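You operate a simulated robot arm through the tools that you are given. There is no shell and no other tool.

You are at the controls of a simulated two-armed robot. One attempt, no reset.

JOB
Tap the rail stud home on the trial panel, then rivet the rail.
Fine: ledge mallet back on its rest; set both rivets with the ledge riveter and stand it in its cup. Set down upright: ledge mallet.

Only the result counts: the job must be done as asked and must still hold three seconds after the hand-in. Knocking over, shifting, dropping, spilling or breaking anything else fails it.

ROBOT AND FRAMES
Two 6-joint arms with fingered hands on one trunk that stands fixed in place. Base frame: the origin is at the foot of the trunk, x ahead of it, y to its left, z up. Lengths are in m, angles in rad, forces in N, time in s.
The left shoulder is at [0.02, 0.157, 0.829], the right one opposite. With the tool pointing down near the work surface each hand reaches from about 0.28 to 0.82 m from the base axis, measured 20 degrees to its own side. Payload 4.1 kg a hand.
Tool frame (each hand has its own): the origin (TCP) lies between the finger pads and is the grasp point; the fingertips stand 0.033 m ahead of it; z points along the fingers, y is the line along which they close. The gripper opens to 0.112 m; its body begins 0.039 m behind the TCP. The gripper is a hand of 4 fingers: y runs from the thumb to the fingers, the wrist lies at [-0.016, -0.118, -0.2] in the tool frame, and closing takes about 1.5 s.
Orientation is that of the tool frame in the base frame, as a unit quaternion [x, y, z, w]. With the fingers straight down and the wrist toward the robot, the tool's x, y and z point along [0, 1, 0], [1, 0, 0] and [0, 0, -1] of the base frame.

CONTROLS
- The arms move only by the tool apply_moves. It takes "left_series", "right_series" or both (then of equal length, played together; a hand with none holds still); each is one flat list of numbers, 6 for each row, row after row: the shift along the tool's x, y, z in units of 400 mm (1.0 is 400 mm), then the turn, a rotation vector about the tool's x, y, z in units of 60 degrees (1.0 is 60 degrees). In form: [tx, ty, tz, wx, wy, wz, tx, ty, tz, wx, wy, wz, ...]. A call has 1 to 20 rows; each row is the pose to reach, as a shift and turn from the pose commanded when the call began, along the tool's axes at that moment. "left_claw" and "right_claw" are, for a hand that has rows, the closure in counts, from 0 (fully open) to 255 (shut), set as the call begins (left out, the last holds). A call with a number of a shift or a turn outside -1 to 1 is refused whole. Rows are played at 5 a second. More than 0.05 m and 0.15 rad between two rows, or a gripper value outside its range, and nothing of the call is played. A pose out of reach is approached as far as the arm can. The call stops where the force on the tool passes 50 N (or 10 N more than at its start, if that is more) or the arm is blocked; 0.2 s more then pass. Each finger travels about 0.072 m/s and halts on what it meets, pressing with about 28 N; the grip force reading is that of the motor and also rises with nothing between the fingers. The clock runs only during rows and for 0.2 s after the last one: add rows that repeat a pose to give the fingers time. It gives the time, the measured TCP pose, the force on the tool (base axes), the opening and the grip force at its end, in the units of the frame above (readings bear some noise), with the torque about the TCP (base axes, N m) and any sound that the robot's microphone picked up.
- Cameras (640 x 400 px; columns grow to the right, rows downward): "scene" is now at [0.0622, -0.0057, 1.4692]; the picture's right is [-0.07, -1.00, 0.00], its down [-0.51, 0.03, -0.86] and it looks along [0.86, -0.06, -0.51] (base axes); focal length 364 px, centre (320, 200). "left" rides on the left gripper at [-0.066, -0.089, -0.13] in its tool frame; the picture's right is [-0.79, -0.29, 0.54], its down [0.55, -0.71, 0.44] and it looks along [0.26, 0.64, 0.72] (tool axes); focal length 247 px, centre (320, 200). "right" rides on the right gripper at [0.066, -0.089, -0.13] in its tool frame; the picture's right is [-0.79, 0.29, -0.54], its down [-0.55, -0.71, 0.44] and it looks along [-0.26, 0.64, 0.72] (tool axes); focal length 247 px, centre (320, 200). There is no depth. A picture from a camera that has moved, and an enlarged one, comes with that camera's place and axes in the base frame and with its lens.
- snapshot(camera): a new picture of that camera. No time passes.
- curl_fingers(index, middle, ring, thumb_bend, thumb_turn, hand): sets how far each is bent, from 0 (flat) to 1 (curled in); at 0.3 the hand is open as for a grip, at 0.7 the pads meet at the TCP. One left out holds its place. A second passes; each finger stops where it meets its share of the squeeze, and holds until it gets a number again. A gripper value or a shape takes the hand back. It gives what a move gives, with no picture; readings hold the bend of each and the force on the fingers (four entries, about 0 where the hand has none), thumb and palm. thumb_turn goes from beside the hand (0) to across from the fingers (1), as for a grip.
- preshape(shape, hand): the hand has 4 fingers and takes this shape, open, in about a second: jaw (thumb against the fingers, like two jaws); tri (thumb and two fingers); tip (a fingertip pinch); poke (one finger out to press); point (the index stretched); flat (the hand flat); cup (the hand cupped); fist (a fist). The gripper value then closes the fingers along that shape, each until it touches; the sizes above hold for jaw. It gives what a move gives, with no picture.
- pan_tilt(pan, tilt): turns the head with the scene camera to pan (to the left, within 1.501 rad either way) and tilt (down, from -0.506 to 1.204), counted from straight ahead of the robot. It gives what a move gives.
- inspect(camera, box): a new picture of the part [left, top, right, bottom] of that camera's present view, enlarged. No time passes.
- job_done(): hands the job in; it is judged then, once.

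Places have to be worked out from the pictures, the camera data and where the tool is seen. Open the grippers and draw the arms clear of the work before you hand the job in, unless the task says otherwise.

The tools are called after "Request:" by a JSON object that holds its "method" and its "body". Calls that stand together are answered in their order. apply_moves: Moves the arms, as the interface text tells. Its arguments: {"type":"object","properties":{"left_series":{"type":"array","items":{"type":"number"}},"left_claw":{"type":"number"},"right_series":{"type":"array","items":{"type":"number"}},"right_claw":{"type":"number"}},"required":[]} The other tools are called the same way: preshape (shape, hand) gives the hand a shape; curl_fingers (index, middle, ring, thumb_bend, thumb_turn, hand) moves the fingers one by one; pan_tilt (pan, tilt) turns the head that bears the scene camera; snapshot (camera) takes a picture; inspect (camera, box) takes an enlarged picture of a part of a camera's view; job_done () hands the job in.

At the start:

```text
clock: 0.0
left_ee_pos: [0.2923, 0.1318, 1.2965]
left_orientation: [0.707, 0.707, 0.0, 0.0]
left_force: [0.5, 0.0, 0.3]
left_ft_torque: [0.0, -0.02, 0.01]
left_grip_width: 0.1117
left_finger_force: 0.0
left_shape: jaw
left_bend: [0.3, 0.3, 0.3, 0.3, 0.98]
left_finger forces: [0.0, 0.0, 0.0, 0.0, 0.0, 0.1]
right_ee_pos: [0.4082, -0.2187, 1.2385]
right_orientation: [0.706, 0.708, 0.0, 0.0]
right_force: [0.4, 0.2, -0.2]
right_ft_torque: [0.01, 0.04, -0.01]
right_grip_width: 0.1118
right_finger_force: 0.1
right_shape: jaw
right_bend: [0.3, 0.3, 0.3, 0.3, 0.98]
right_finger forces: [0.0, 0.1, 0.0, 0.0, 0.1, 0.1]
head pan, tilt (commanded): [-0.068, 0.536]
```

scene: 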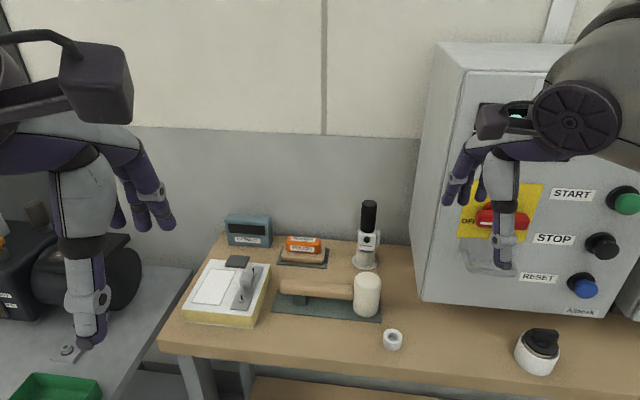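
right: 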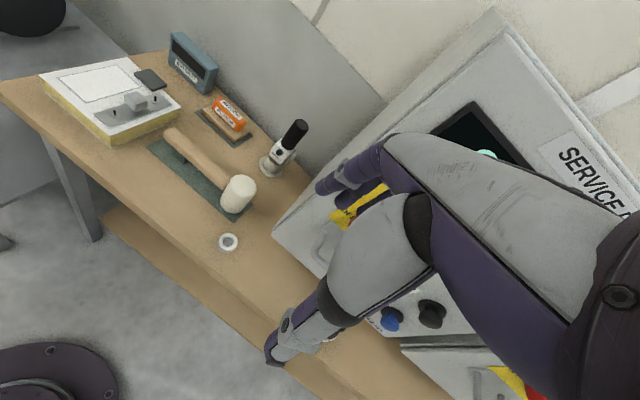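
left: 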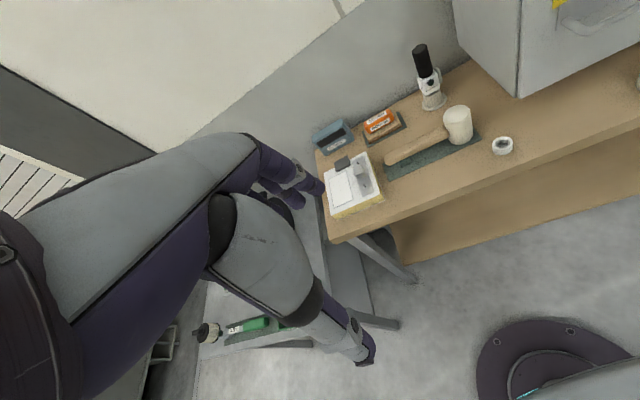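

I see a panel with a rail on the left of the bench, a mallet lying on a green rest, and a black-handled tool (the riveter, probably) in a cup. I'll look closer before moving.

Request:
{"method": "inspect", "body": {"camera": "scene", "box": [170, 190, 420, 346]}}

Request:
{"method": "inspect", "body": {"camera": "scene", "box": [170, 240, 290, 335]}}

Request:
{"method": "inspect", "body": {"camera": "right", "box": [30, 20, 330, 270]}}

Request:
{"method": "inspect", "body": {"camera": "left", "box": [300, 30, 540, 220]}}

```text
2.56 times, centred on (295, 268) of scene
camera zoom: at [0.0622, -0.0057, 1.4692], right [-0.07, -1.0, 0.0], down [-0.51, 0.03, -0.86], along [0.86, -0.06, -0.51], focal length 931 px, centre (384, 26)
```

zoom: 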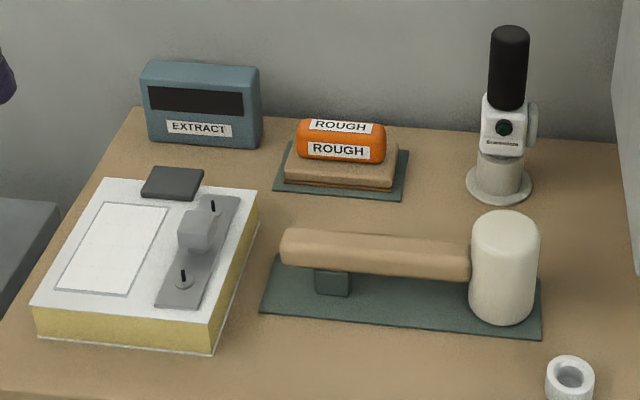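

```text
4.21 times, centred on (230, 288) of scene
camera zoom: at [0.0622, -0.0057, 1.4692], right [-0.07, -1.0, 0.0], down [-0.51, 0.03, -0.86], along [0.86, -0.06, -0.51], focal length 1532 px, centre (699, -168)
```

zoom: 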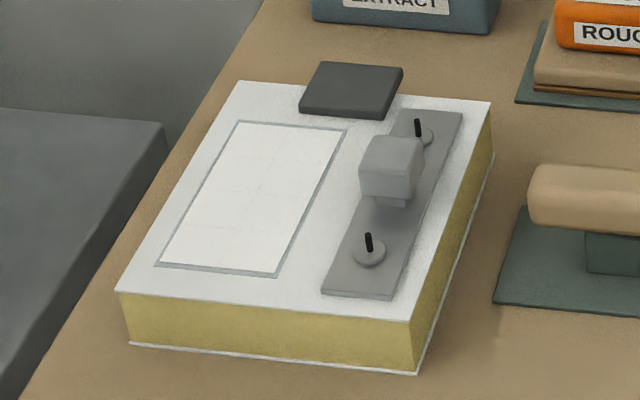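

```text
1.60 times, centred on (180, 145) of right
camera zoom: at [0.3193, -0.1539, 1.3695], right [0.29, -0.79, 0.54], down [-0.71, -0.55, -0.44], along [0.64, -0.26, -0.72], focal length 395 px, centre (544, 288)
```

zoom: 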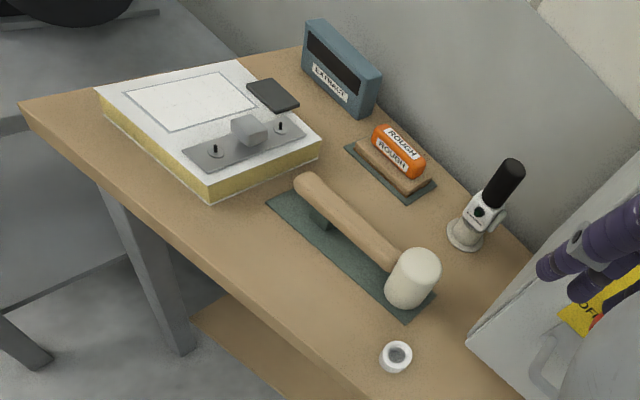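

```text
2.11 times, centred on (420, 125) of left
camera zoom: at [0.2029, 0.0659, 1.4261], right [-0.29, -0.79, -0.54], down [-0.71, 0.55, -0.44], along [0.64, 0.26, -0.72], focal length 520 px, centre (110, 358)
```

zoom: 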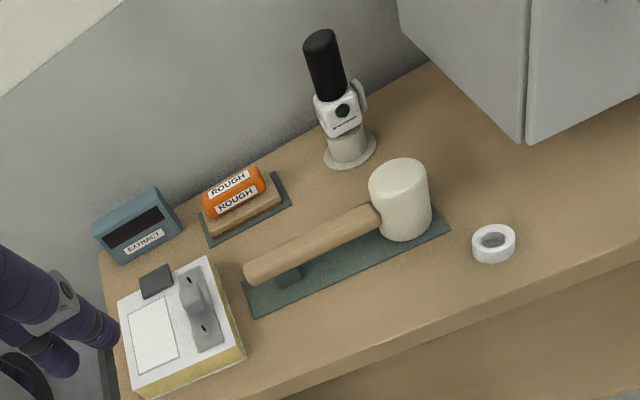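

The panel carries a rail with two rivets (black mandrels) and a stud standing proud. The mallet lies on its rest and the riveter stands in its cup behind it. I'll bring the right hand forward, high above the bench, to use its camera as a second viewpoint.

Request:
{"method": "apply_moves", "body": {"right_series": [0.04, 0.035, 0.044, 0, 0, 0, 0.08, 0.07, 0.088, 0, 0, 0, 0.12, 0.105, 0.131, 0, 0, 0, 0.16, 0.14, 0.175, 0, 0, 0, 0.2, 0.175, 0.219, 0, 0, 0, 0.24, 0.21, 0.262, 0, 0, 0, 0.28, 0.245, 0.306, 0, 0, 0, 0.3225, 0.28, 0.35, 0, 0, 0]}}

Request:
{"method": "snapshot", "body": {"camera": "right"}}

Request:
{"method": "snapshot", "body": {"camera": "scene"}}

```text
clock: 1.8
left_ee_pos: [0.2935, 0.1313, 1.2962]
left_orientation: [0.707, 0.707, 0.0, -0.001]
left_force: [0.1, -0.4, -0.2]
left_ft_torque: [-0.02, -0.01, 0.0]
left_grip_width: 0.1121
left_finger_force: 0.1
left_shape: jaw
left_bend: [0.3, 0.3, 0.3, 0.3, 0.98]
left_finger forces: [0.0, 0.0, 0.0, 0.1, 0.1, 0.0]
right_ee_pos: [0.5206, -0.0915, 1.0989]
right_orientation: [0.707, 0.707, 0.0, 0.0]
right_force: [-0.3, -0.2, 0.4]
right_ft_torque: [0.02, -0.03, -0.01]
right_grip_width: 0.1118
right_finger_force: 0.0
right_shape: jaw
right_bend: [0.3, 0.3, 0.3, 0.3, 0.98]
right_finger forces: [0.0, 0.1, 0.0, 0.0, 0.0, 0.1]
head pan, tilt (commanded): [-0.068, 0.536]
```

```text
taken
camera right: at [0.4318, -0.0259, 1.2297], right [0.29, -0.79, 0.54], down [-0.71, -0.55, -0.44], along [0.64, -0.26, -0.72], focal length 247 px, centre (320, 200)
```

right: 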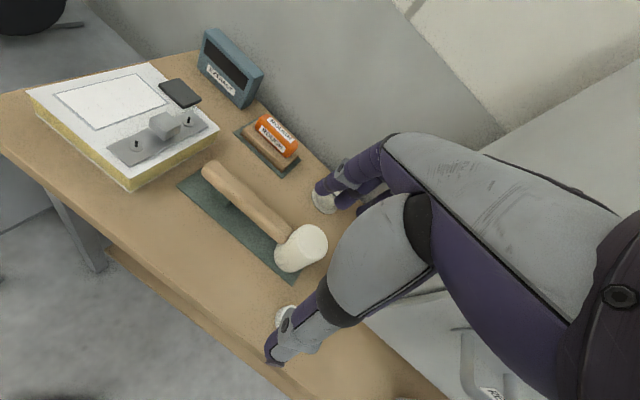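

```text
taken
camera scene: at [0.0619, -0.0059, 1.4692], right [-0.07, -1.0, 0.0], down [-0.51, 0.04, -0.86], along [0.86, -0.06, -0.51], focal length 364 px, centre (320, 200)
```

scene: 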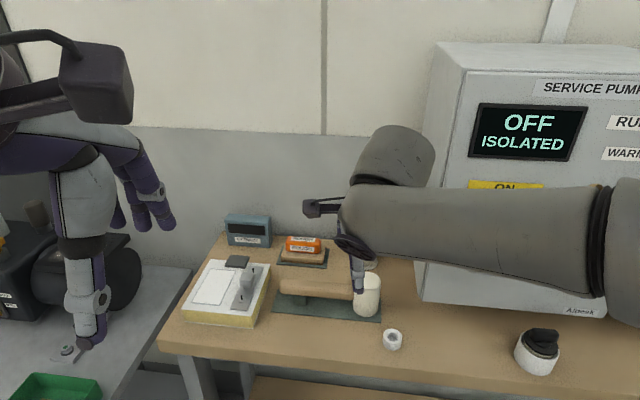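

The second view is useful; the hand hides only the right part. I'll zoom in on the mallet and the panel in this view for triangulation.

Request:
{"method": "inspect", "body": {"camera": "right", "box": [20, 50, 220, 190]}}

Request:
{"method": "inspect", "body": {"camera": "right", "box": [170, 130, 340, 290]}}

Request:
{"method": "inspect", "body": {"camera": "left", "box": [310, 30, 520, 220]}}

```text
2.86 times, centred on (120, 120) of right
camera zoom: at [0.4318, -0.0259, 1.2297], right [0.29, -0.79, 0.54], down [-0.71, -0.55, -0.44], along [0.64, -0.26, -0.72], focal length 706 px, centre (891, 429)
```

zoom: 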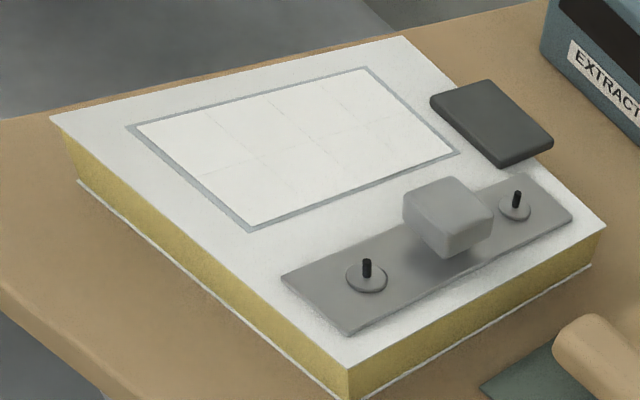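

```text
2.50 times, centred on (255, 210) of right
camera zoom: at [0.4318, -0.0259, 1.2297], right [0.29, -0.79, 0.54], down [-0.71, -0.55, -0.44], along [0.64, -0.26, -0.72], focal length 617 px, centre (482, 175)
```

zoom: 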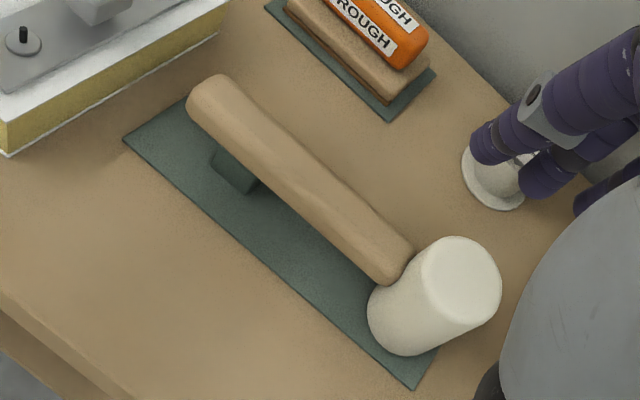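

```text
2.11 times, centred on (415, 125) of left
camera zoom: at [0.2026, 0.0657, 1.4261], right [-0.29, -0.79, -0.54], down [-0.71, 0.55, -0.44], along [0.64, 0.26, -0.72], focal length 520 px, centre (120, 358)
```

zoom: 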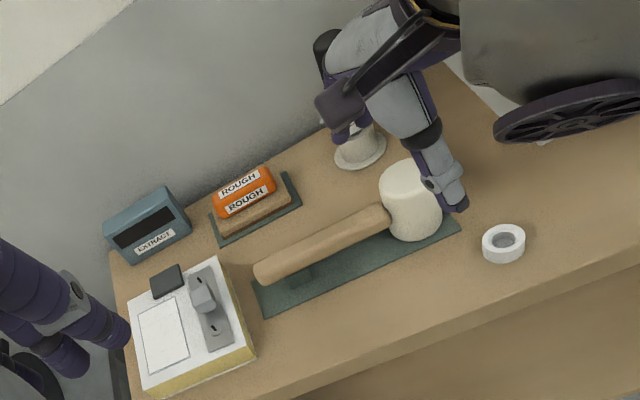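

Triangulation puts the stud top near (0.655, 0.108, 0.934), the mallet head top near (0.607, -0.139, 0.954) and the bench near z 0.853. I'll pull the right hand aside so both cameras can see the riveter.

Request:
{"method": "apply_moves", "body": {"right_series": [-0.085, -0.035, -0.03, 0, 0, 0, -0.17, -0.07, -0.06, 0, 0, 0, -0.255, -0.105, -0.09, 0, 0, 0, -0.34, -0.14, -0.11, 0, 0, 0, -0.4225, -0.175, -0.1275, 0, 0, 0]}}

Request:
{"method": "inspect", "body": {"camera": "right", "box": [220, 50, 350, 180]}}

Request:
{"method": "inspect", "body": {"camera": "scene", "box": [325, 190, 405, 275]}}

Request:
{"method": "inspect", "body": {"camera": "left", "box": [390, 30, 470, 120]}}

```text
clock: 3.1
left_ee_pos: [0.2928, 0.1331, 1.2955]
left_orientation: [0.706, 0.708, 0.0, 0.0]
left_force: [-0.2, 0.5, -0.2]
left_ft_torque: [-0.07, 0.04, -0.01]
left_grip_width: 0.1117
left_finger_force: 0.0
left_shape: jaw
left_bend: [0.3, 0.3, 0.3, 0.3, 0.98]
left_finger forces: [0.0, 0.0, 0.0, 0.0, 0.1, 0.0]
right_ee_pos: [0.4534, -0.2453, 1.149]
right_orientation: [0.697, 0.717, 0.006, -0.002]
right_force: [7.8, 20.3, -2.8]
right_ft_torque: [-0.01, 0.16, 1.67]
right_grip_width: 0.1116
right_finger_force: 0.0
right_shape: jaw
right_bend: [0.3, 0.3, 0.28, 0.3, 0.98]
right_finger forces: [0.0, 0.0, 21.7, 0.0, 0.1, 0.0]
head pan, tilt (commanded): [-0.068, 0.536]
stopped in row 5 (right hand): the force on the tool passed its limit at 58 N (the readings are from after the stop); the commanded pose is now the measured one
```

```text
3.08 times, centred on (285, 115) of right
camera zoom: at [0.3609, -0.1833, 1.2797], right [0.3, -0.79, 0.53], down [-0.69, -0.57, -0.45], along [0.65, -0.23, -0.72], focal length 760 px, centre (428, 462)
```

zoom: 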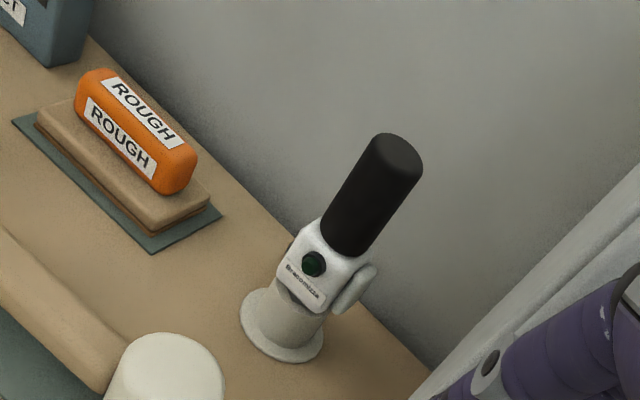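

```text
4.71 times, centred on (365, 232) of scene
camera zoom: at [0.0627, -0.004, 1.4692], right [-0.07, -1.0, 0.0], down [-0.51, 0.03, -0.86], along [0.86, -0.06, -0.51], focal length 1712 px, centre (108, 47)
```

zoom: 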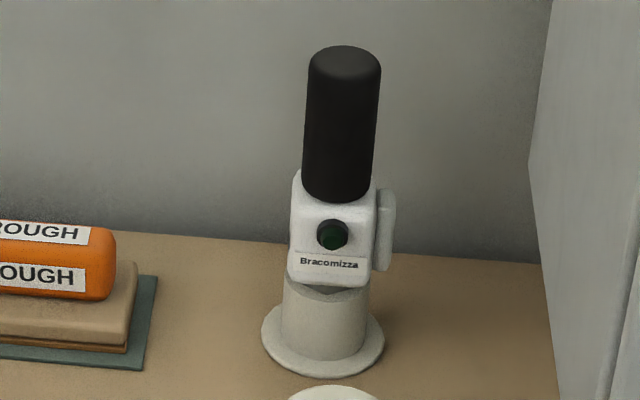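

```text
4.44 times, centred on (430, 75) of left
camera zoom: at [0.2034, 0.0677, 1.4258], right [-0.29, -0.79, -0.54], down [-0.71, 0.55, -0.44], along [0.64, 0.26, -0.72], focal length 1098 px, centre (-169, 756)
```

zoom: 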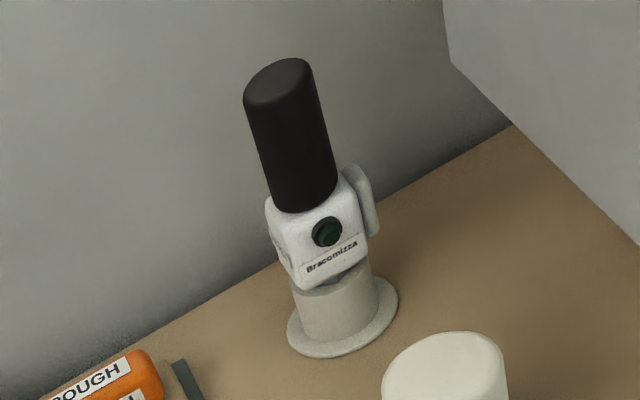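

The right hand touched something on its outer (-y) side and stopped at 58 N. I'll check what it met before moving again.

Request:
{"method": "snapshot", "body": {"camera": "scene"}}

Request:
{"method": "snapshot", "body": {"camera": "right"}}

Request:
{"method": "inspect", "body": {"camera": "scene", "box": [400, 120, 640, 340]}}

```text
taken
camera scene: at [0.0627, -0.004, 1.4692], right [-0.07, -1.0, 0.0], down [-0.51, 0.03, -0.86], along [0.86, -0.06, -0.51], focal length 364 px, centre (320, 200)
```

scene: 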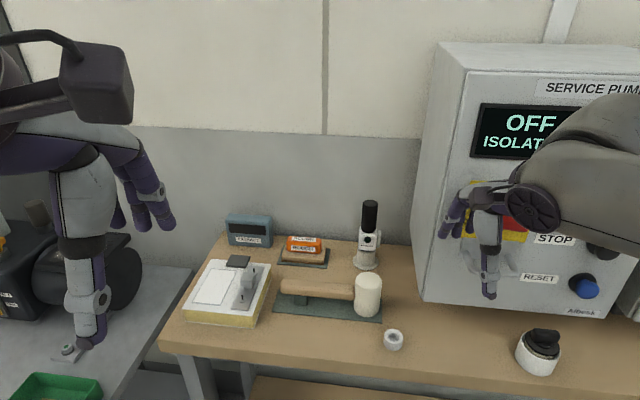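

```text
taken
camera right: at [0.3609, -0.1833, 1.2797], right [0.3, -0.79, 0.53], down [-0.69, -0.57, -0.45], along [0.65, -0.23, -0.72], focal length 247 px, centre (320, 200)
```

right: 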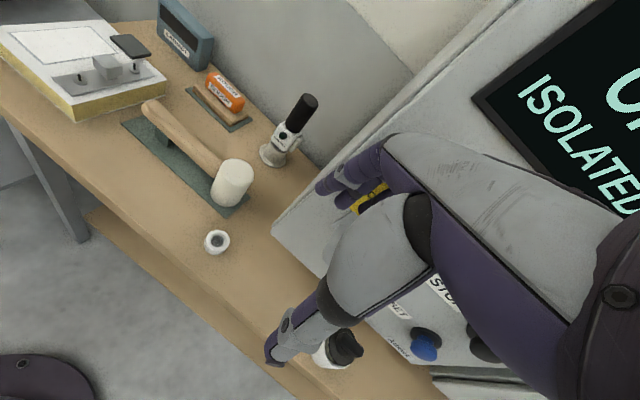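

```text
1.82 times, centred on (520, 230) of scene
camera zoom: at [0.0627, -0.004, 1.4692], right [-0.07, -1.0, 0.0], down [-0.51, 0.03, -0.86], along [0.86, -0.06, -0.51], focal length 661 px, centre (-44, 146)
```

zoom: 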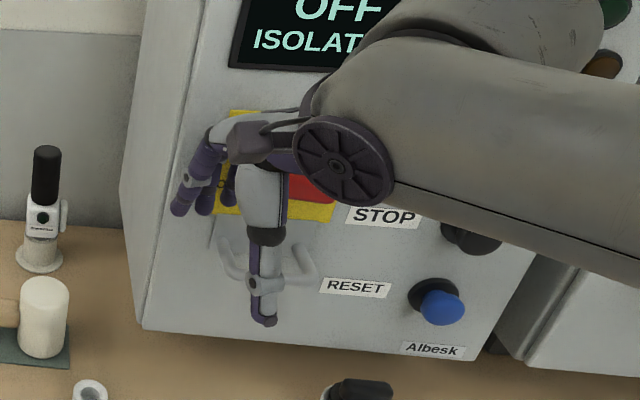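

The ring finger brushed the red isolator handle on the pump box. The display still reads OFF ISOLATED. I'll back off along the path I came by, away from the box, and then check the handle.

Request:
{"method": "apply_moves", "body": {"right_series": [0.05, -0.01, 0.0, 0, 0, 0, 0.1, -0.03, 0.0, 0, 0, 0, 0.15, -0.06, -0.02, 0, 0, 0, 0.2, -0.1, -0.04, 0, 0, 0, 0.2, -0.1, -0.04, 0, 0, 0]}}

Request:
{"method": "snapshot", "body": {"camera": "scene"}}

Request:
{"method": "inspect", "body": {"camera": "scene", "box": [400, 120, 640, 340]}}

Request:
{"method": "snapshot", "body": {"camera": "right"}}

```text
clock: 4.3
left_ee_pos: [0.2934, 0.13, 1.2959]
left_orientation: [0.707, 0.707, 0.0, 0.0]
left_force: [0.6, -0.2, -0.6]
left_ft_torque: [-0.01, -0.02, 0.01]
left_grip_width: 0.1115
left_finger_force: 0.0
left_shape: jaw
left_bend: [0.3, 0.3, 0.3, 0.3, 0.98]
left_finger forces: [0.1, 0.0, 0.0, 0.1, 0.0, 0.1]
right_ee_pos: [0.4089, -0.1717, 1.1647]
right_orientation: [0.7, 0.714, 0.005, -0.002]
right_force: [-1.4, -0.1, 0.2]
right_ft_torque: [0.0, -0.01, -0.01]
right_grip_width: 0.1119
right_finger_force: 0.1
right_shape: jaw
right_bend: [0.3, 0.3, 0.3, 0.3, 0.98]
right_finger forces: [0.1, 0.0, 0.0, 0.1, 0.1, 0.0]
head pan, tilt (commanded): [-0.068, 0.536]
```

```text
taken
camera scene: at [0.0623, -0.0057, 1.4692], right [-0.07, -1.0, 0.0], down [-0.51, 0.04, -0.86], along [0.86, -0.06, -0.51], focal length 364 px, centre (320, 200)
```

scene: 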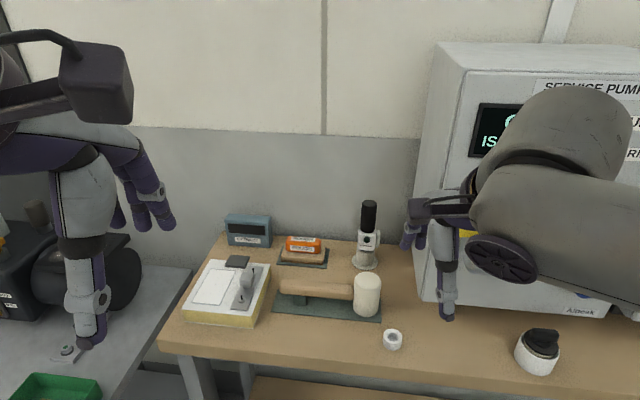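

```text
1.82 times, centred on (520, 230) of scene
camera zoom: at [0.0623, -0.0057, 1.4692], right [-0.07, -1.0, 0.0], down [-0.51, 0.04, -0.86], along [0.86, -0.06, -0.51], focal length 661 px, centre (-44, 146)
```

zoom: 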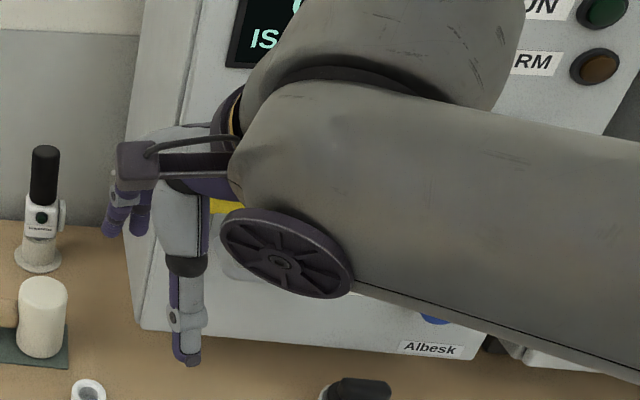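

```text
taken
camera right: at [0.3175, -0.1092, 1.2954], right [0.3, -0.79, 0.53], down [-0.7, -0.56, -0.44], along [0.65, -0.24, -0.72], focal length 247 px, centre (320, 200)
```

right: 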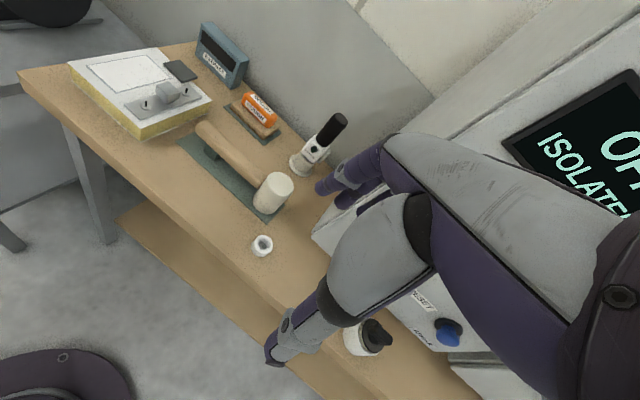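

The hand is clear of the box. I'll withdraw it further back and up to see the isolator handle and confirm it did not turn.

Request:
{"method": "apply_moves", "body": {"right_series": [0.0, -0.07, -0.07, 0, 0, 0, 0.0, -0.14, -0.14, 0, 0, 0, 0.0, -0.2, -0.21, 0, 0, 0, 0.0, -0.26, -0.28, 0, 0, 0]}}

Request:
{"method": "pan_tilt", "body": {"pan": -0.4, "tilt": 0.45}}

Request:
{"method": "snapshot", "body": {"camera": "scene"}}

```text
clock: 5.3
left_ee_pos: [0.2939, 0.1306, 1.297]
left_orientation: [0.707, 0.707, 0.0, 0.0]
left_force: [0.4, 0.8, 0.4]
left_ft_torque: [-0.02, 0.02, 0.02]
left_grip_width: 0.1119
left_finger_force: 0.0
left_shape: jaw
left_bend: [0.3, 0.3, 0.3, 0.3, 0.98]
left_finger forces: [0.0, 0.1, 0.0, 0.0, 0.0, 0.0]
right_ee_pos: [0.3039, -0.175, 1.2775]
right_orientation: [0.701, 0.713, 0.005, -0.003]
right_force: [1.0, -0.4, -0.4]
right_ft_torque: [-0.04, 0.0, -0.01]
right_grip_width: 0.1118
right_finger_force: 0.0
right_shape: jaw
right_bend: [0.3, 0.3, 0.3, 0.3, 0.98]
right_finger forces: [0.0, 0.0, 0.0, 0.0, 0.0, 0.0]
head pan, tilt (commanded): [-0.068, 0.536]
```

```text
clock: 6.1
left_ee_pos: [0.2935, 0.1309, 1.2969]
left_orientation: [0.707, 0.707, 0.001, 0.001]
left_force: [1.1, -0.1, 0.4]
left_ft_torque: [0.01, 0.01, 0.02]
left_grip_width: 0.1116
left_finger_force: 0.1
left_shape: jaw
left_bend: [0.3, 0.3, 0.3, 0.3, 0.98]
left_finger forces: [0.1, 0.1, 0.1, 0.0, 0.1, 0.1]
right_ee_pos: [0.3047, -0.1755, 1.2774]
right_orientation: [0.701, 0.714, 0.006, -0.002]
right_force: [0.1, 0.9, 0.1]
right_ft_torque: [0.01, 0.03, 0.02]
right_grip_width: 0.1119
right_finger_force: 0.1
right_shape: jaw
right_bend: [0.3, 0.3, 0.3, 0.3, 0.98]
right_finger forces: [0.0, 0.0, 0.0, 0.1, 0.1, 0.0]
head pan, tilt (commanded): [-0.4, 0.45]
```

```text
taken
camera scene: at [0.057, -0.0352, 1.4771], right [-0.39, -0.92, 0.0], down [-0.4, 0.17, -0.9], along [0.83, -0.35, -0.44], focal length 364 px, centre (320, 200)
```

scene: 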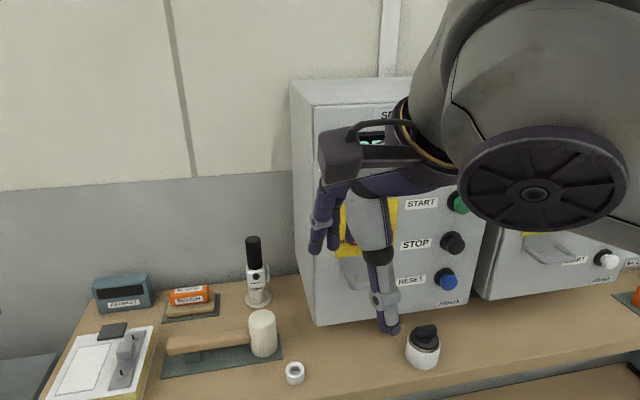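

The hand still hides the isolator. I'll swing the right hand further to the right, well back from the box, to see it.

Request:
{"method": "apply_moves", "body": {"right_series": [-0.1, -0.02, 0.05, 0, 0, 0, -0.2, -0.03, 0.12, 0, 0, 0, -0.3, -0.04, 0.19, 0, 0, 0, -0.4, -0.05, 0.26, 0, 0, 0, -0.5, -0.05, 0.33, 0, 0, 0, -0.55, -0.05, 0.4, 0, 0, 0]}}

Request:
{"method": "snapshot", "body": {"camera": "scene"}}

Request:
{"method": "snapshot", "body": {"camera": "right"}}

```text
clock: 7.5
left_ee_pos: [0.2932, 0.1312, 1.2968]
left_orientation: [0.707, 0.708, -0.001, 0.0]
left_force: [1.0, 0.5, -0.2]
left_ft_torque: [0.02, -0.01, 0.03]
left_grip_width: 0.1114
left_finger_force: 0.0
left_shape: jaw
left_bend: [0.3, 0.3, 0.3, 0.3, 0.98]
left_finger forces: [0.1, 0.1, 0.1, 0.0, 0.1, 0.0]
right_ee_pos: [0.2892, -0.3921, 1.1165]
right_orientation: [0.701, 0.714, 0.006, -0.001]
right_force: [-0.4, -0.3, 0.6]
right_ft_torque: [0.01, 0.0, 0.04]
right_grip_width: 0.1118
right_finger_force: 0.1
right_shape: jaw
right_bend: [0.3, 0.3, 0.3, 0.3, 0.98]
right_finger forces: [0.0, 0.0, 0.0, 0.1, 0.0, 0.0]
head pan, tilt (commanded): [-0.4, 0.45]
```

```text
taken
camera scene: at [0.0568, -0.0353, 1.4771], right [-0.39, -0.92, 0.0], down [-0.4, 0.17, -0.9], along [0.83, -0.35, -0.44], focal length 364 px, centre (320, 200)
```

scene: 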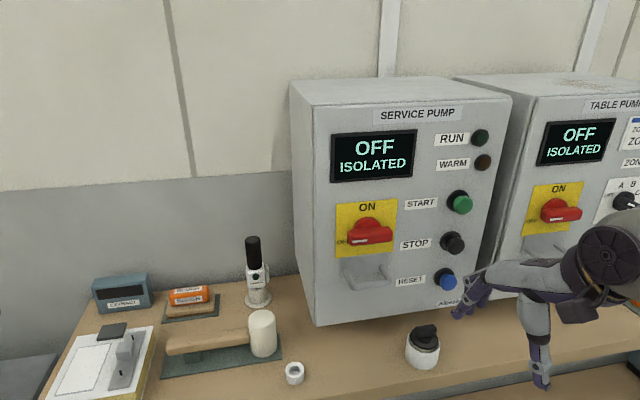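

```text
taken
camera right: at [0.1975, -0.3307, 1.2471], right [0.3, -0.79, 0.53], down [-0.7, -0.56, -0.45], along [0.65, -0.24, -0.72], focal length 247 px, centre (320, 200)
```

right: 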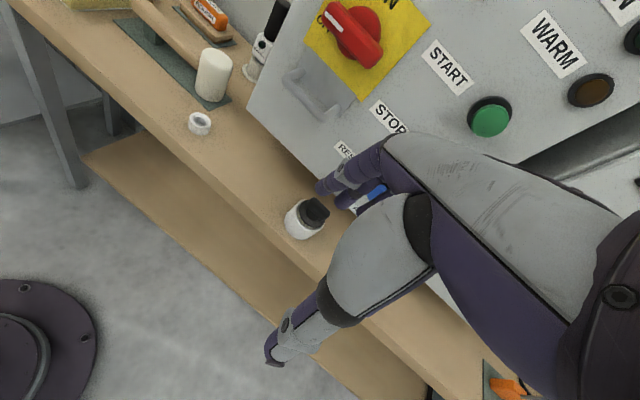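

The isolator handle still points to OFF, identical to its neighbour, and the display is unchanged, so nothing was altered. I'll keep the right hand out of that area. Next I turn the head back to the work and bring the left hand over the bench to view the mallet and stud.

Request:
{"method": "apply_moves", "body": {"left_series": [0, 0.065, 0.061, 0, 0, 0, 0, 0.13, 0.122, 0, 0, 0, 0, 0.195, 0.184, 0, 0, 0, 0, 0.26, 0.245, 0, 0, 0, 0, 0.325, 0.306, 0, 0, 0, 0, 0.39, 0.367, 0, 0, 0, 0, 0.455, 0.43, 0, 0, 0, 0, 0.5175, 0.49, 0, 0, 0, 0, 0.5175, 0.49, 0, 0, 0]}}

Request:
{"method": "pan_tilt", "body": {"pan": 0.0, "tilt": 0.65}}

Request:
{"method": "snapshot", "body": {"camera": "scene"}}

Request:
{"method": "snapshot", "body": {"camera": "left"}}

```text
clock: 9.5
left_ee_pos: [0.5003, 0.1306, 1.0994]
left_orientation: [0.707, 0.707, 0.0, 0.001]
left_force: [-0.6, 0.3, -0.2]
left_ft_torque: [-0.02, -0.04, 0.01]
left_grip_width: 0.1118
left_finger_force: 0.0
left_shape: jaw
left_bend: [0.3, 0.3, 0.3, 0.3, 0.98]
left_finger forces: [0.0, 0.1, 0.0, 0.0, 0.0, 0.1]
right_ee_pos: [0.2896, -0.3925, 1.1165]
right_orientation: [0.7, 0.714, 0.005, -0.002]
right_force: [-0.2, -1.2, 0.0]
right_ft_torque: [-0.01, -0.01, 0.03]
right_grip_width: 0.1117
right_finger_force: 0.1
right_shape: jaw
right_bend: [0.3, 0.3, 0.3, 0.3, 0.98]
right_finger forces: [0.1, 0.0, 0.0, 0.1, 0.0, 0.0]
head pan, tilt (commanded): [-0.4, 0.45]
```

```text
clock: 10.3
left_ee_pos: [0.5006, 0.1311, 1.0993]
left_orientation: [0.707, 0.707, 0.001, 0.001]
left_force: [-0.5, 0.2, 0.6]
left_ft_torque: [-0.03, -0.02, 0.0]
left_grip_width: 0.1115
left_finger_force: 0.0
left_shape: jaw
left_bend: [0.3, 0.3, 0.3, 0.3, 0.98]
left_finger forces: [0.0, 0.0, 0.0, 0.1, 0.0, 0.1]
right_ee_pos: [0.2895, -0.3935, 1.1166]
right_orientation: [0.7, 0.714, 0.005, -0.002]
right_force: [-0.4, -0.3, 0.2]
right_ft_torque: [-0.01, -0.03, 0.01]
right_grip_width: 0.1115
right_finger_force: 0.0
right_shape: jaw
right_bend: [0.3, 0.3, 0.3, 0.3, 0.98]
right_finger forces: [0.1, 0.0, 0.0, 0.1, 0.0, 0.1]
head pan, tilt (commanded): [0.0, 0.649]
```

```text
taken
camera scene: at [0.0591, 0.0004, 1.4593], right [0.0, -1.0, 0.0], down [-0.6, 0.0, -0.8], along [0.8, 0.0, -0.6], focal length 364 px, centre (320, 200)
```

scene: 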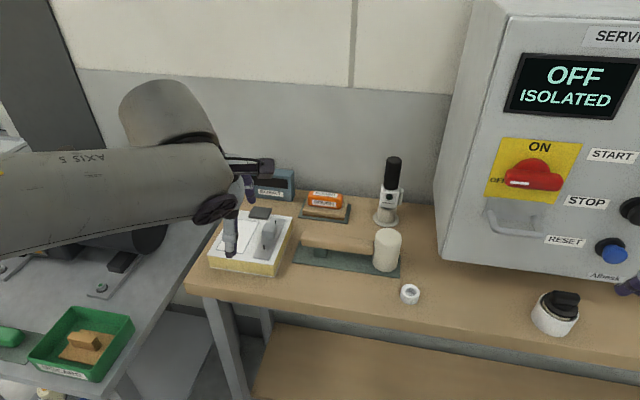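

```text
taken
camera left: at [0.4104, 0.0654, 1.2292], right [-0.29, -0.79, -0.54], down [-0.71, 0.55, -0.44], along [0.64, 0.26, -0.72], focal length 247 px, centre (320, 200)
```

left: 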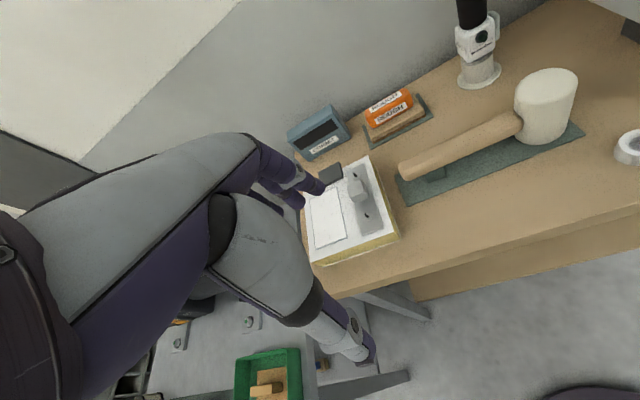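

Good views now. I'll zoom into both cameras on the mallet, panel and riveter to refine the positions.

Request:
{"method": "inspect", "body": {"camera": "scene", "box": [280, 210, 420, 298]}}

Request:
{"method": "inspect", "body": {"camera": "left", "box": [390, 60, 590, 210]}}

Request:
{"method": "inspect", "body": {"camera": "left", "box": [300, 130, 420, 280]}}

Request:
{"method": "inspect", "body": {"camera": "scene", "box": [200, 195, 310, 280]}}

```text
4.55 times, centred on (350, 254) of scene
camera zoom: at [0.0591, 0.0004, 1.4593], right [0.0, -1.0, 0.0], down [-0.6, 0.0, -0.8], along [0.8, 0.0, -0.6], focal length 1654 px, centre (184, -46)
```

zoom: 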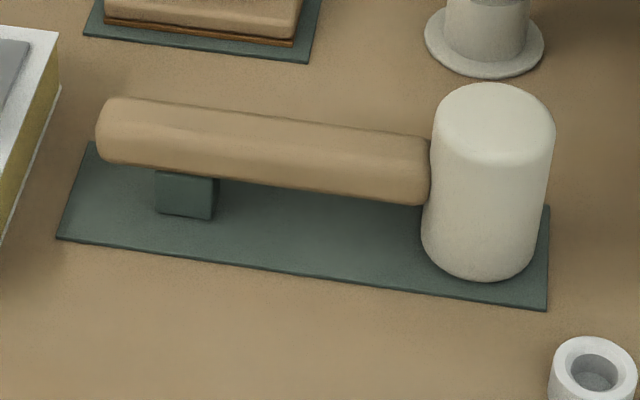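

```text
2.67 times, centred on (490, 135) of left
camera zoom: at [0.4104, 0.0654, 1.2292], right [-0.29, -0.79, -0.54], down [-0.71, 0.55, -0.44], along [0.64, 0.26, -0.72], focal length 659 px, centre (-133, 373)
```

zoom: 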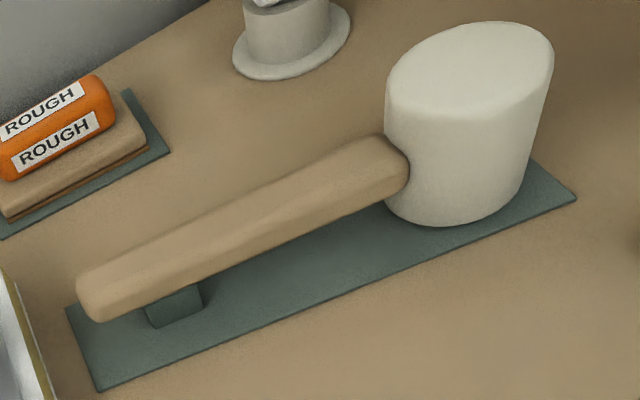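

```text
2.67 times, centred on (360, 205) of left
camera zoom: at [0.4104, 0.0654, 1.2292], right [-0.29, -0.79, -0.54], down [-0.71, 0.55, -0.44], along [0.64, 0.26, -0.72], focal length 659 px, centre (213, 187)
```

zoom: 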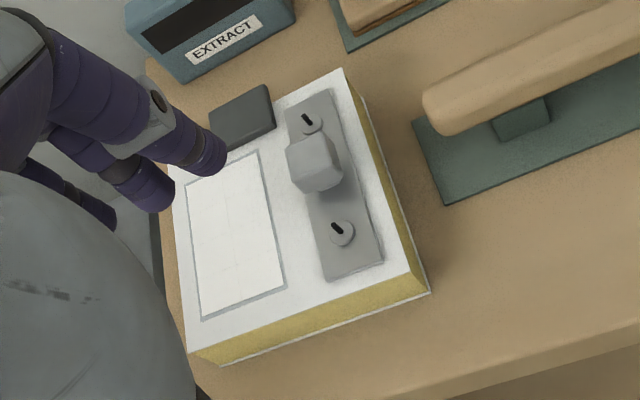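

```text
4.71 times, centred on (255, 238) of scene
camera zoom: at [0.0591, 0.0004, 1.4593], right [0.0, -1.0, 0.0], down [-0.6, 0.0, -0.8], along [0.8, 0.0, -0.6], focal length 1712 px, centre (626, 24)
```

zoom: 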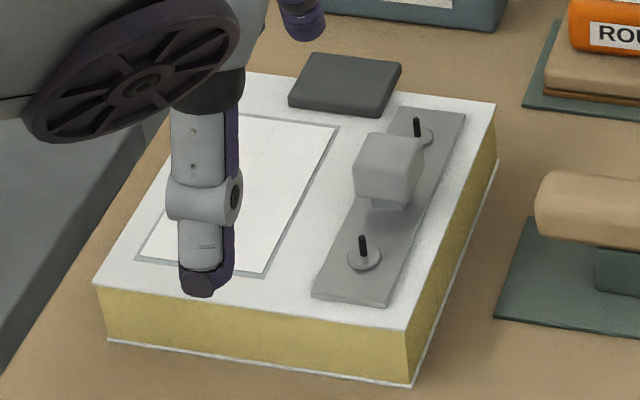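

Estimates now: mallet handle axis runs from about (0.619, -0.113) to (0.649, 0.038) at z≈0.903, yawed about 10.5°, with the head centred near (0.612, -0.140). The support block sits near y≈0. I'll bring the left hand above the handle between block and head, with the matching yaw.

Request:
{"method": "apply_moves", "body": {"left_series": [-0.058, 0.041, 0.025, 0, 0, 0.022, -0.116, 0.082, 0.05, 0, 0, 0.044, -0.174, 0.123, 0.074, 0, 0, 0.066, -0.232, 0.163, 0.099, 0, 0, 0.088, -0.29, 0.204, 0.124, 0, 0, 0.11, -0.348, 0.245, 0.149, 0, 0, 0.131, -0.406, 0.286, 0.174, 0, 0, 0.153, -0.464, 0.3268, 0.1985, 0, 0, 0.175, -0.464, 0.3268, 0.1985, 0, 0, 0.175]}}

Request:
{"method": "snapshot", "body": {"camera": "left"}}

Request:
{"method": "inspect", "body": {"camera": "scene", "box": [260, 150, 440, 300]}}

```text
clock: 12.3
left_ee_pos: [0.6295, -0.0563, 1.0208]
left_orientation: [0.769, 0.639, -0.001, 0.001]
left_force: [0.0, 0.1, -0.5]
left_ft_torque: [-0.01, 0.01, 0.01]
left_grip_width: 0.1117
left_finger_force: 0.0
left_shape: jaw
left_bend: [0.3, 0.3, 0.3, 0.3, 0.98]
left_finger forces: [0.0, 0.1, 0.1, 0.0, 0.0, 0.0]
right_ee_pos: [0.2896, -0.3923, 1.1169]
right_orientation: [0.7, 0.714, 0.006, -0.002]
right_force: [-1.8, -0.3, 0.3]
right_ft_torque: [-0.01, -0.01, -0.01]
right_grip_width: 0.1121
right_finger_force: 0.1
right_shape: jaw
right_bend: [0.3, 0.3, 0.3, 0.3, 0.98]
right_finger forces: [0.1, 0.0, 0.1, 0.0, 0.0, 0.0]
head pan, tilt (commanded): [0.0, 0.649]
```

```text
taken
camera left: at [0.529, -0.1043, 1.1515], right [-0.43, -0.73, -0.54], down [-0.6, 0.67, -0.44], along [0.68, 0.14, -0.72], focal length 247 px, centre (320, 200)
```

left: 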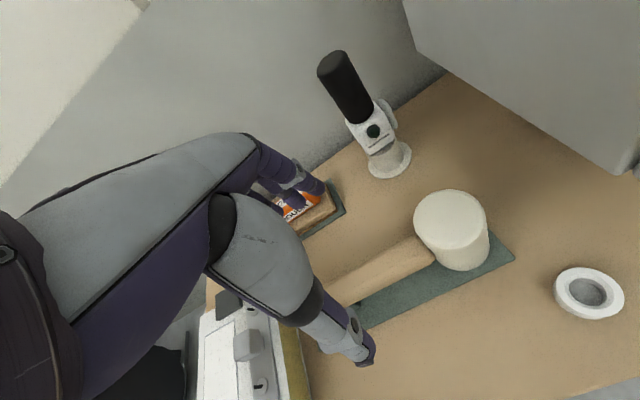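

```text
2.67 times, centred on (350, 225) of scene
camera zoom: at [0.059, 0.0006, 1.4593], right [0.0, -1.0, 0.0], down [-0.6, 0.0, -0.8], along [0.8, 0.0, -0.6], focal length 970 px, centre (240, 133)
```

zoom: 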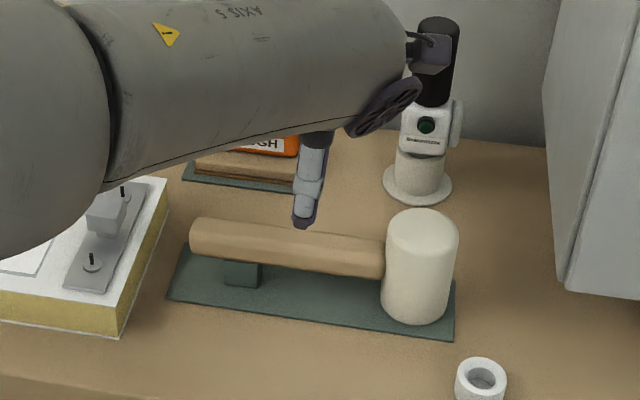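

The alignment is within a few millimetres: the handle axis lies at about x≈0.632 at y≈-0.056, and the TCP is at x=0.6295. I'll descend with the hand open to z≈0.908.

Request:
{"method": "apply_moves", "body": {"left_series": [0, 0.002, 0.05, 0, 0, 0, 0, 0.004, 0.1, 0, 0, 0, 0, 0.005, 0.15, 0, 0, 0, 0, 0.006, 0.2, 0, 0, 0, 0, 0.006, 0.24, 0, 0, 0, 0, 0.006, 0.265, 0, 0, 0, 0, 0.006, 0.28, 0, 0, 0, 0, 0.006, 0.28, 0, 0, 0]}}

Request:
{"method": "snapshot", "body": {"camera": "left"}}

Request:
{"method": "inspect", "body": {"camera": "scene", "box": [260, 150, 440, 300]}}

```text
clock: 14.2
left_ee_pos: [0.6341, -0.055, 0.9091]
left_orientation: [0.769, 0.64, 0.001, -0.001]
left_force: [-0.2, 0.3, 0.7]
left_ft_torque: [0.0, 0.03, -0.03]
left_grip_width: 0.1114
left_finger_force: 0.1
left_shape: jaw
left_bend: [0.3, 0.3, 0.3, 0.3, 0.98]
left_finger forces: [0.0, 0.0, 0.0, 0.1, 0.0, 0.0]
right_ee_pos: [0.2884, -0.3924, 1.116]
right_orientation: [0.7, 0.714, 0.005, -0.003]
right_force: [-0.4, 0.4, -0.5]
right_ft_torque: [0.01, 0.0, -0.02]
right_grip_width: 0.1117
right_finger_force: 0.1
right_shape: jaw
right_bend: [0.3, 0.3, 0.3, 0.3, 0.98]
right_finger forces: [0.1, 0.0, 0.0, 0.0, 0.0, 0.0]
head pan, tilt (commanded): [0.0, 0.649]
```

```text
taken
camera left: at [0.5334, -0.1025, 1.0387], right [-0.43, -0.73, -0.54], down [-0.6, 0.67, -0.44], along [0.68, 0.14, -0.72], focal length 247 px, centre (320, 200)
```

left: 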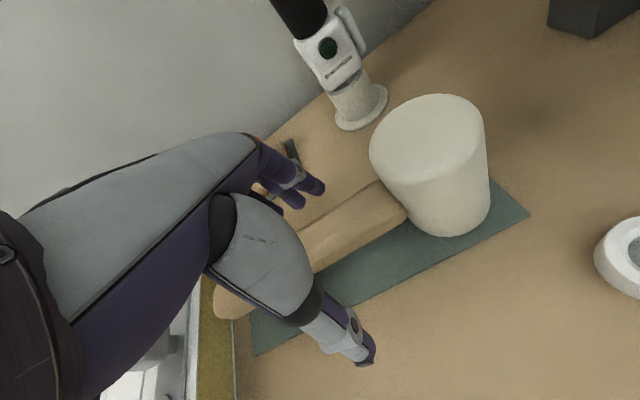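

```text
2.67 times, centred on (350, 225) of scene
camera zoom: at [0.0591, 0.0005, 1.4593], right [0.0, -1.0, 0.0], down [-0.6, 0.0, -0.8], along [0.8, 0.0, -0.6], focal length 970 px, centre (240, 133)
```

zoom: 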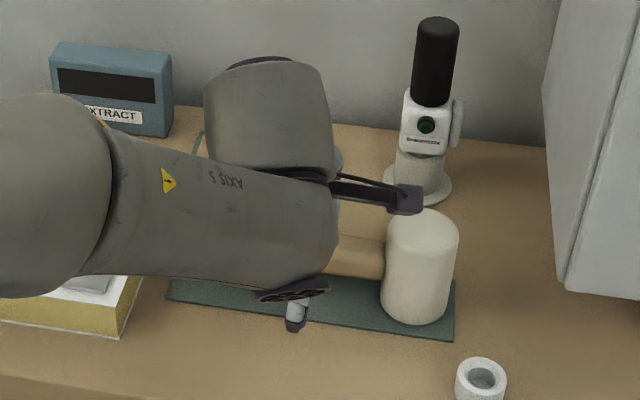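

The handle lies between the thumb and fingers with no contact. I'll close the left hand on it and hold still for 1.8 s.

Request:
{"method": "apply_moves", "body": {"left_series": [0, 0, 0, 0, 0, 0, 0, 0, 0, 0, 0, 0, 0, 0, 0, 0, 0, 0, 0, 0, 0, 0, 0, 0, 0, 0, 0, 0, 0, 0, 0, 0, 0, 0, 0, 0, 0, 0, 0, 0, 0, 0, 0, 0, 0, 0, 0, 0, 0, 0, 0, 0, 0, 0], "left_claw": 255}}

Request:
{"method": "snapshot", "body": {"camera": "left"}}

Request:
{"method": "inspect", "body": {"camera": "scene", "box": [260, 150, 440, 300]}}

```text
clock: 16.1
left_ee_pos: [0.6343, -0.0552, 0.909]
left_orientation: [0.768, 0.64, 0.0, 0.0]
left_force: [-0.4, 0.1, 1.0]
left_ft_torque: [-0.02, 0.05, -0.08]
left_grip_width: 0.0248
left_finger_force: 28.3
left_shape: jaw
left_bend: [0.75, 0.58, 0.56, 0.74, 1.0]
left_finger forces: [13.8, 7.4, 3.4, 0.0, 25.3, 0.0]
right_ee_pos: [0.2885, -0.393, 1.1161]
right_orientation: [0.701, 0.714, 0.005, -0.003]
right_force: [0.2, 0.3, -0.9]
right_ft_torque: [-0.01, 0.03, 0.0]
right_grip_width: 0.1118
right_finger_force: 0.2
right_shape: jaw
right_bend: [0.3, 0.3, 0.3, 0.3, 0.98]
right_finger forces: [0.0, 0.0, 0.0, 0.1, 0.1, 0.0]
head pan, tilt (commanded): [0.0, 0.649]
```

```text
taken
camera left: at [0.5335, -0.1024, 1.0388], right [-0.43, -0.73, -0.54], down [-0.6, 0.67, -0.44], along [0.68, 0.14, -0.72], focal length 247 px, centre (320, 200)
```

left: 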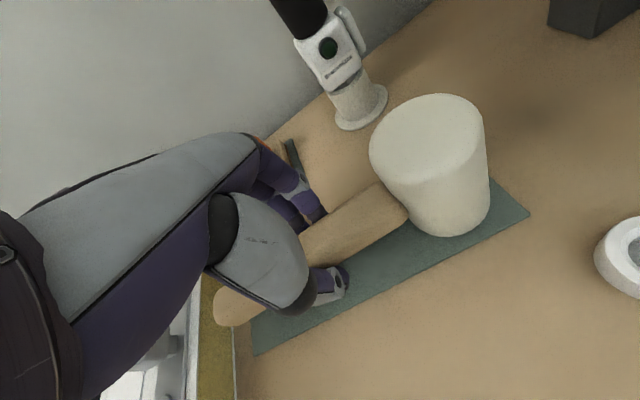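

```text
2.67 times, centred on (350, 225) of scene
camera zoom: at [0.0591, 0.0005, 1.4592], right [0.0, -1.0, 0.0], down [-0.6, 0.0, -0.8], along [0.8, 0.0, -0.6], focal length 970 px, centre (240, 133)
```

zoom: 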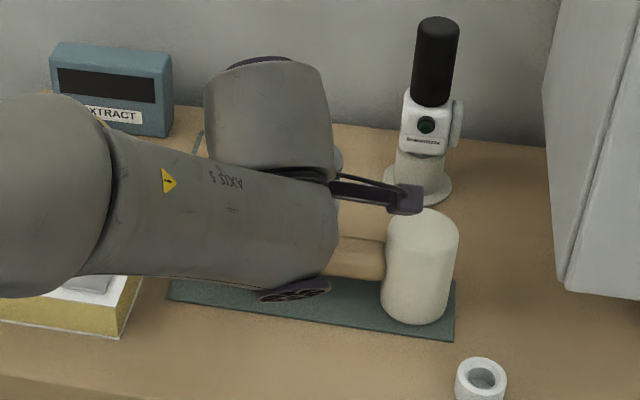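

The grip is firm (about 25 N thumb, opening 0.0248) and the mallet has not moved. I'll lift it straight up by 8 cm and check that it stays level.

Request:
{"method": "apply_moves", "body": {"left_series": [0, 0, -0.03, 0, 0, 0, 0, 0, -0.07, 0, 0, 0, 0, 0, -0.11, 0, 0, 0, 0, 0, -0.15, 0, 0, 0, 0, 0, -0.2, 0, 0, 0, 0, 0, -0.2, 0, 0, 0]}}

Request:
{"method": "snapshot", "body": {"camera": "left"}}

Request:
{"method": "snapshot", "body": {"camera": "scene"}}

```text
clock: 17.6
left_ee_pos: [0.6325, -0.055, 0.9881]
left_orientation: [0.769, 0.64, 0.0, 0.001]
left_force: [-0.1, 0.8, -5.0]
left_ft_torque: [0.27, -0.09, 0.01]
left_grip_width: 0.0229
left_finger_force: 28.0
left_shape: jaw
left_bend: [0.75, 0.6, 0.73, 0.75, 1.0]
left_finger forces: [17.3, 4.5, 0.0, 0.1, 22.6, 1.9]
right_ee_pos: [0.2887, -0.3926, 1.1165]
right_orientation: [0.701, 0.714, 0.005, -0.002]
right_force: [-0.2, -0.4, -0.4]
right_ft_torque: [0.02, -0.01, 0.01]
right_grip_width: 0.1116
right_finger_force: 0.0
right_shape: jaw
right_bend: [0.3, 0.3, 0.3, 0.3, 0.98]
right_finger forces: [0.0, 0.1, 0.0, 0.1, 0.1, 0.0]
head pan, tilt (commanded): [0.0, 0.649]
```

```text
taken
camera left: at [0.5316, -0.103, 1.119], right [-0.43, -0.73, -0.54], down [-0.6, 0.67, -0.44], along [0.68, 0.14, -0.72], focal length 247 px, centre (320, 200)
```

left: 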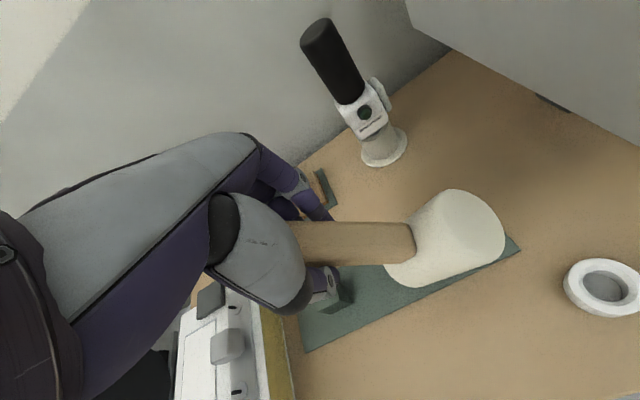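

```text
taken
camera scene: at [0.0592, 0.0005, 1.4592], right [0.0, -1.0, 0.0], down [-0.6, 0.0, -0.8], along [0.8, 0.0, -0.6], focal length 364 px, centre (320, 200)
```

scene: 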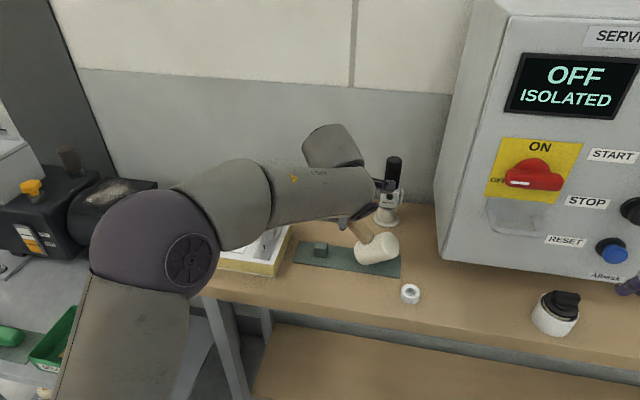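

On lifting, the head sagged: the handle pivoted in the fingers until it met the palm. I'll zoom in to measure the tilt before correcting it.

Request:
{"method": "inspect", "body": {"camera": "scene", "box": [290, 190, 430, 290]}}

Request:
{"method": "inspect", "body": {"camera": "left", "box": [260, 150, 540, 340]}}

Request:
{"method": "snapshot", "body": {"camera": "right"}}

```text
4.00 times, centred on (360, 240) of scene
camera zoom: at [0.0592, 0.0005, 1.4592], right [0.0, -1.0, 0.0], down [-0.6, 0.0, -0.8], along [0.8, 0.0, -0.6], focal length 1455 px, centre (160, 40)
```

zoom: 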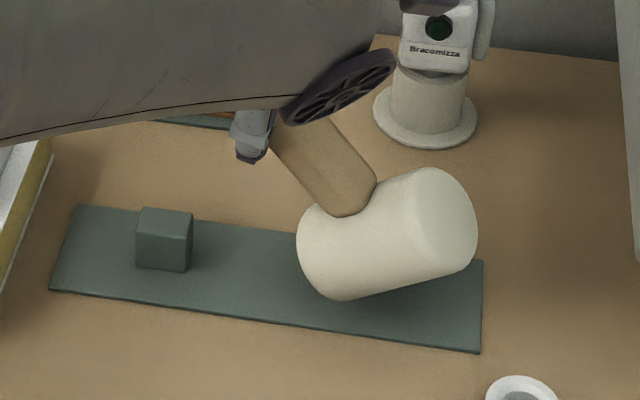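

```text
2.11 times, centred on (400, 245) of left
camera zoom: at [0.5316, -0.103, 1.119], right [-0.43, -0.73, -0.54], down [-0.6, 0.67, -0.44], along [0.68, 0.14, -0.72], focal length 520 px, centre (152, 105)
```

zoom: 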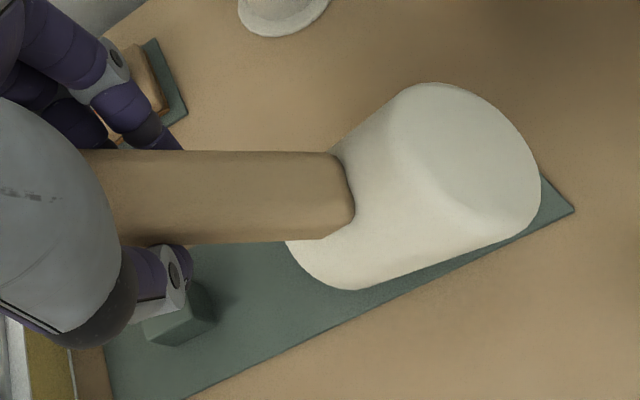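

```text
taken
camera right: at [0.1978, -0.3305, 1.2473], right [0.3, -0.79, 0.53], down [-0.7, -0.56, -0.44], along [0.65, -0.24, -0.72], focal length 247 px, centre (320, 200)
```

right: 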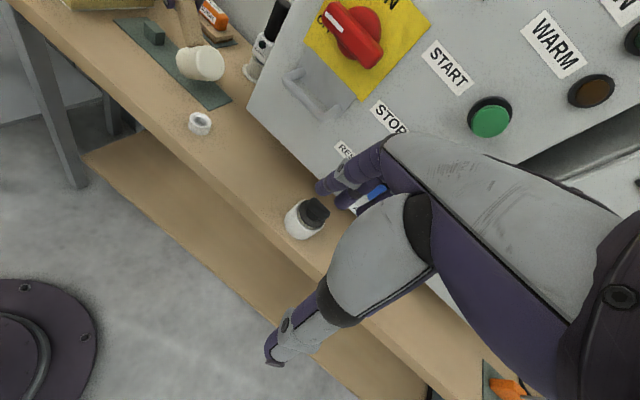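

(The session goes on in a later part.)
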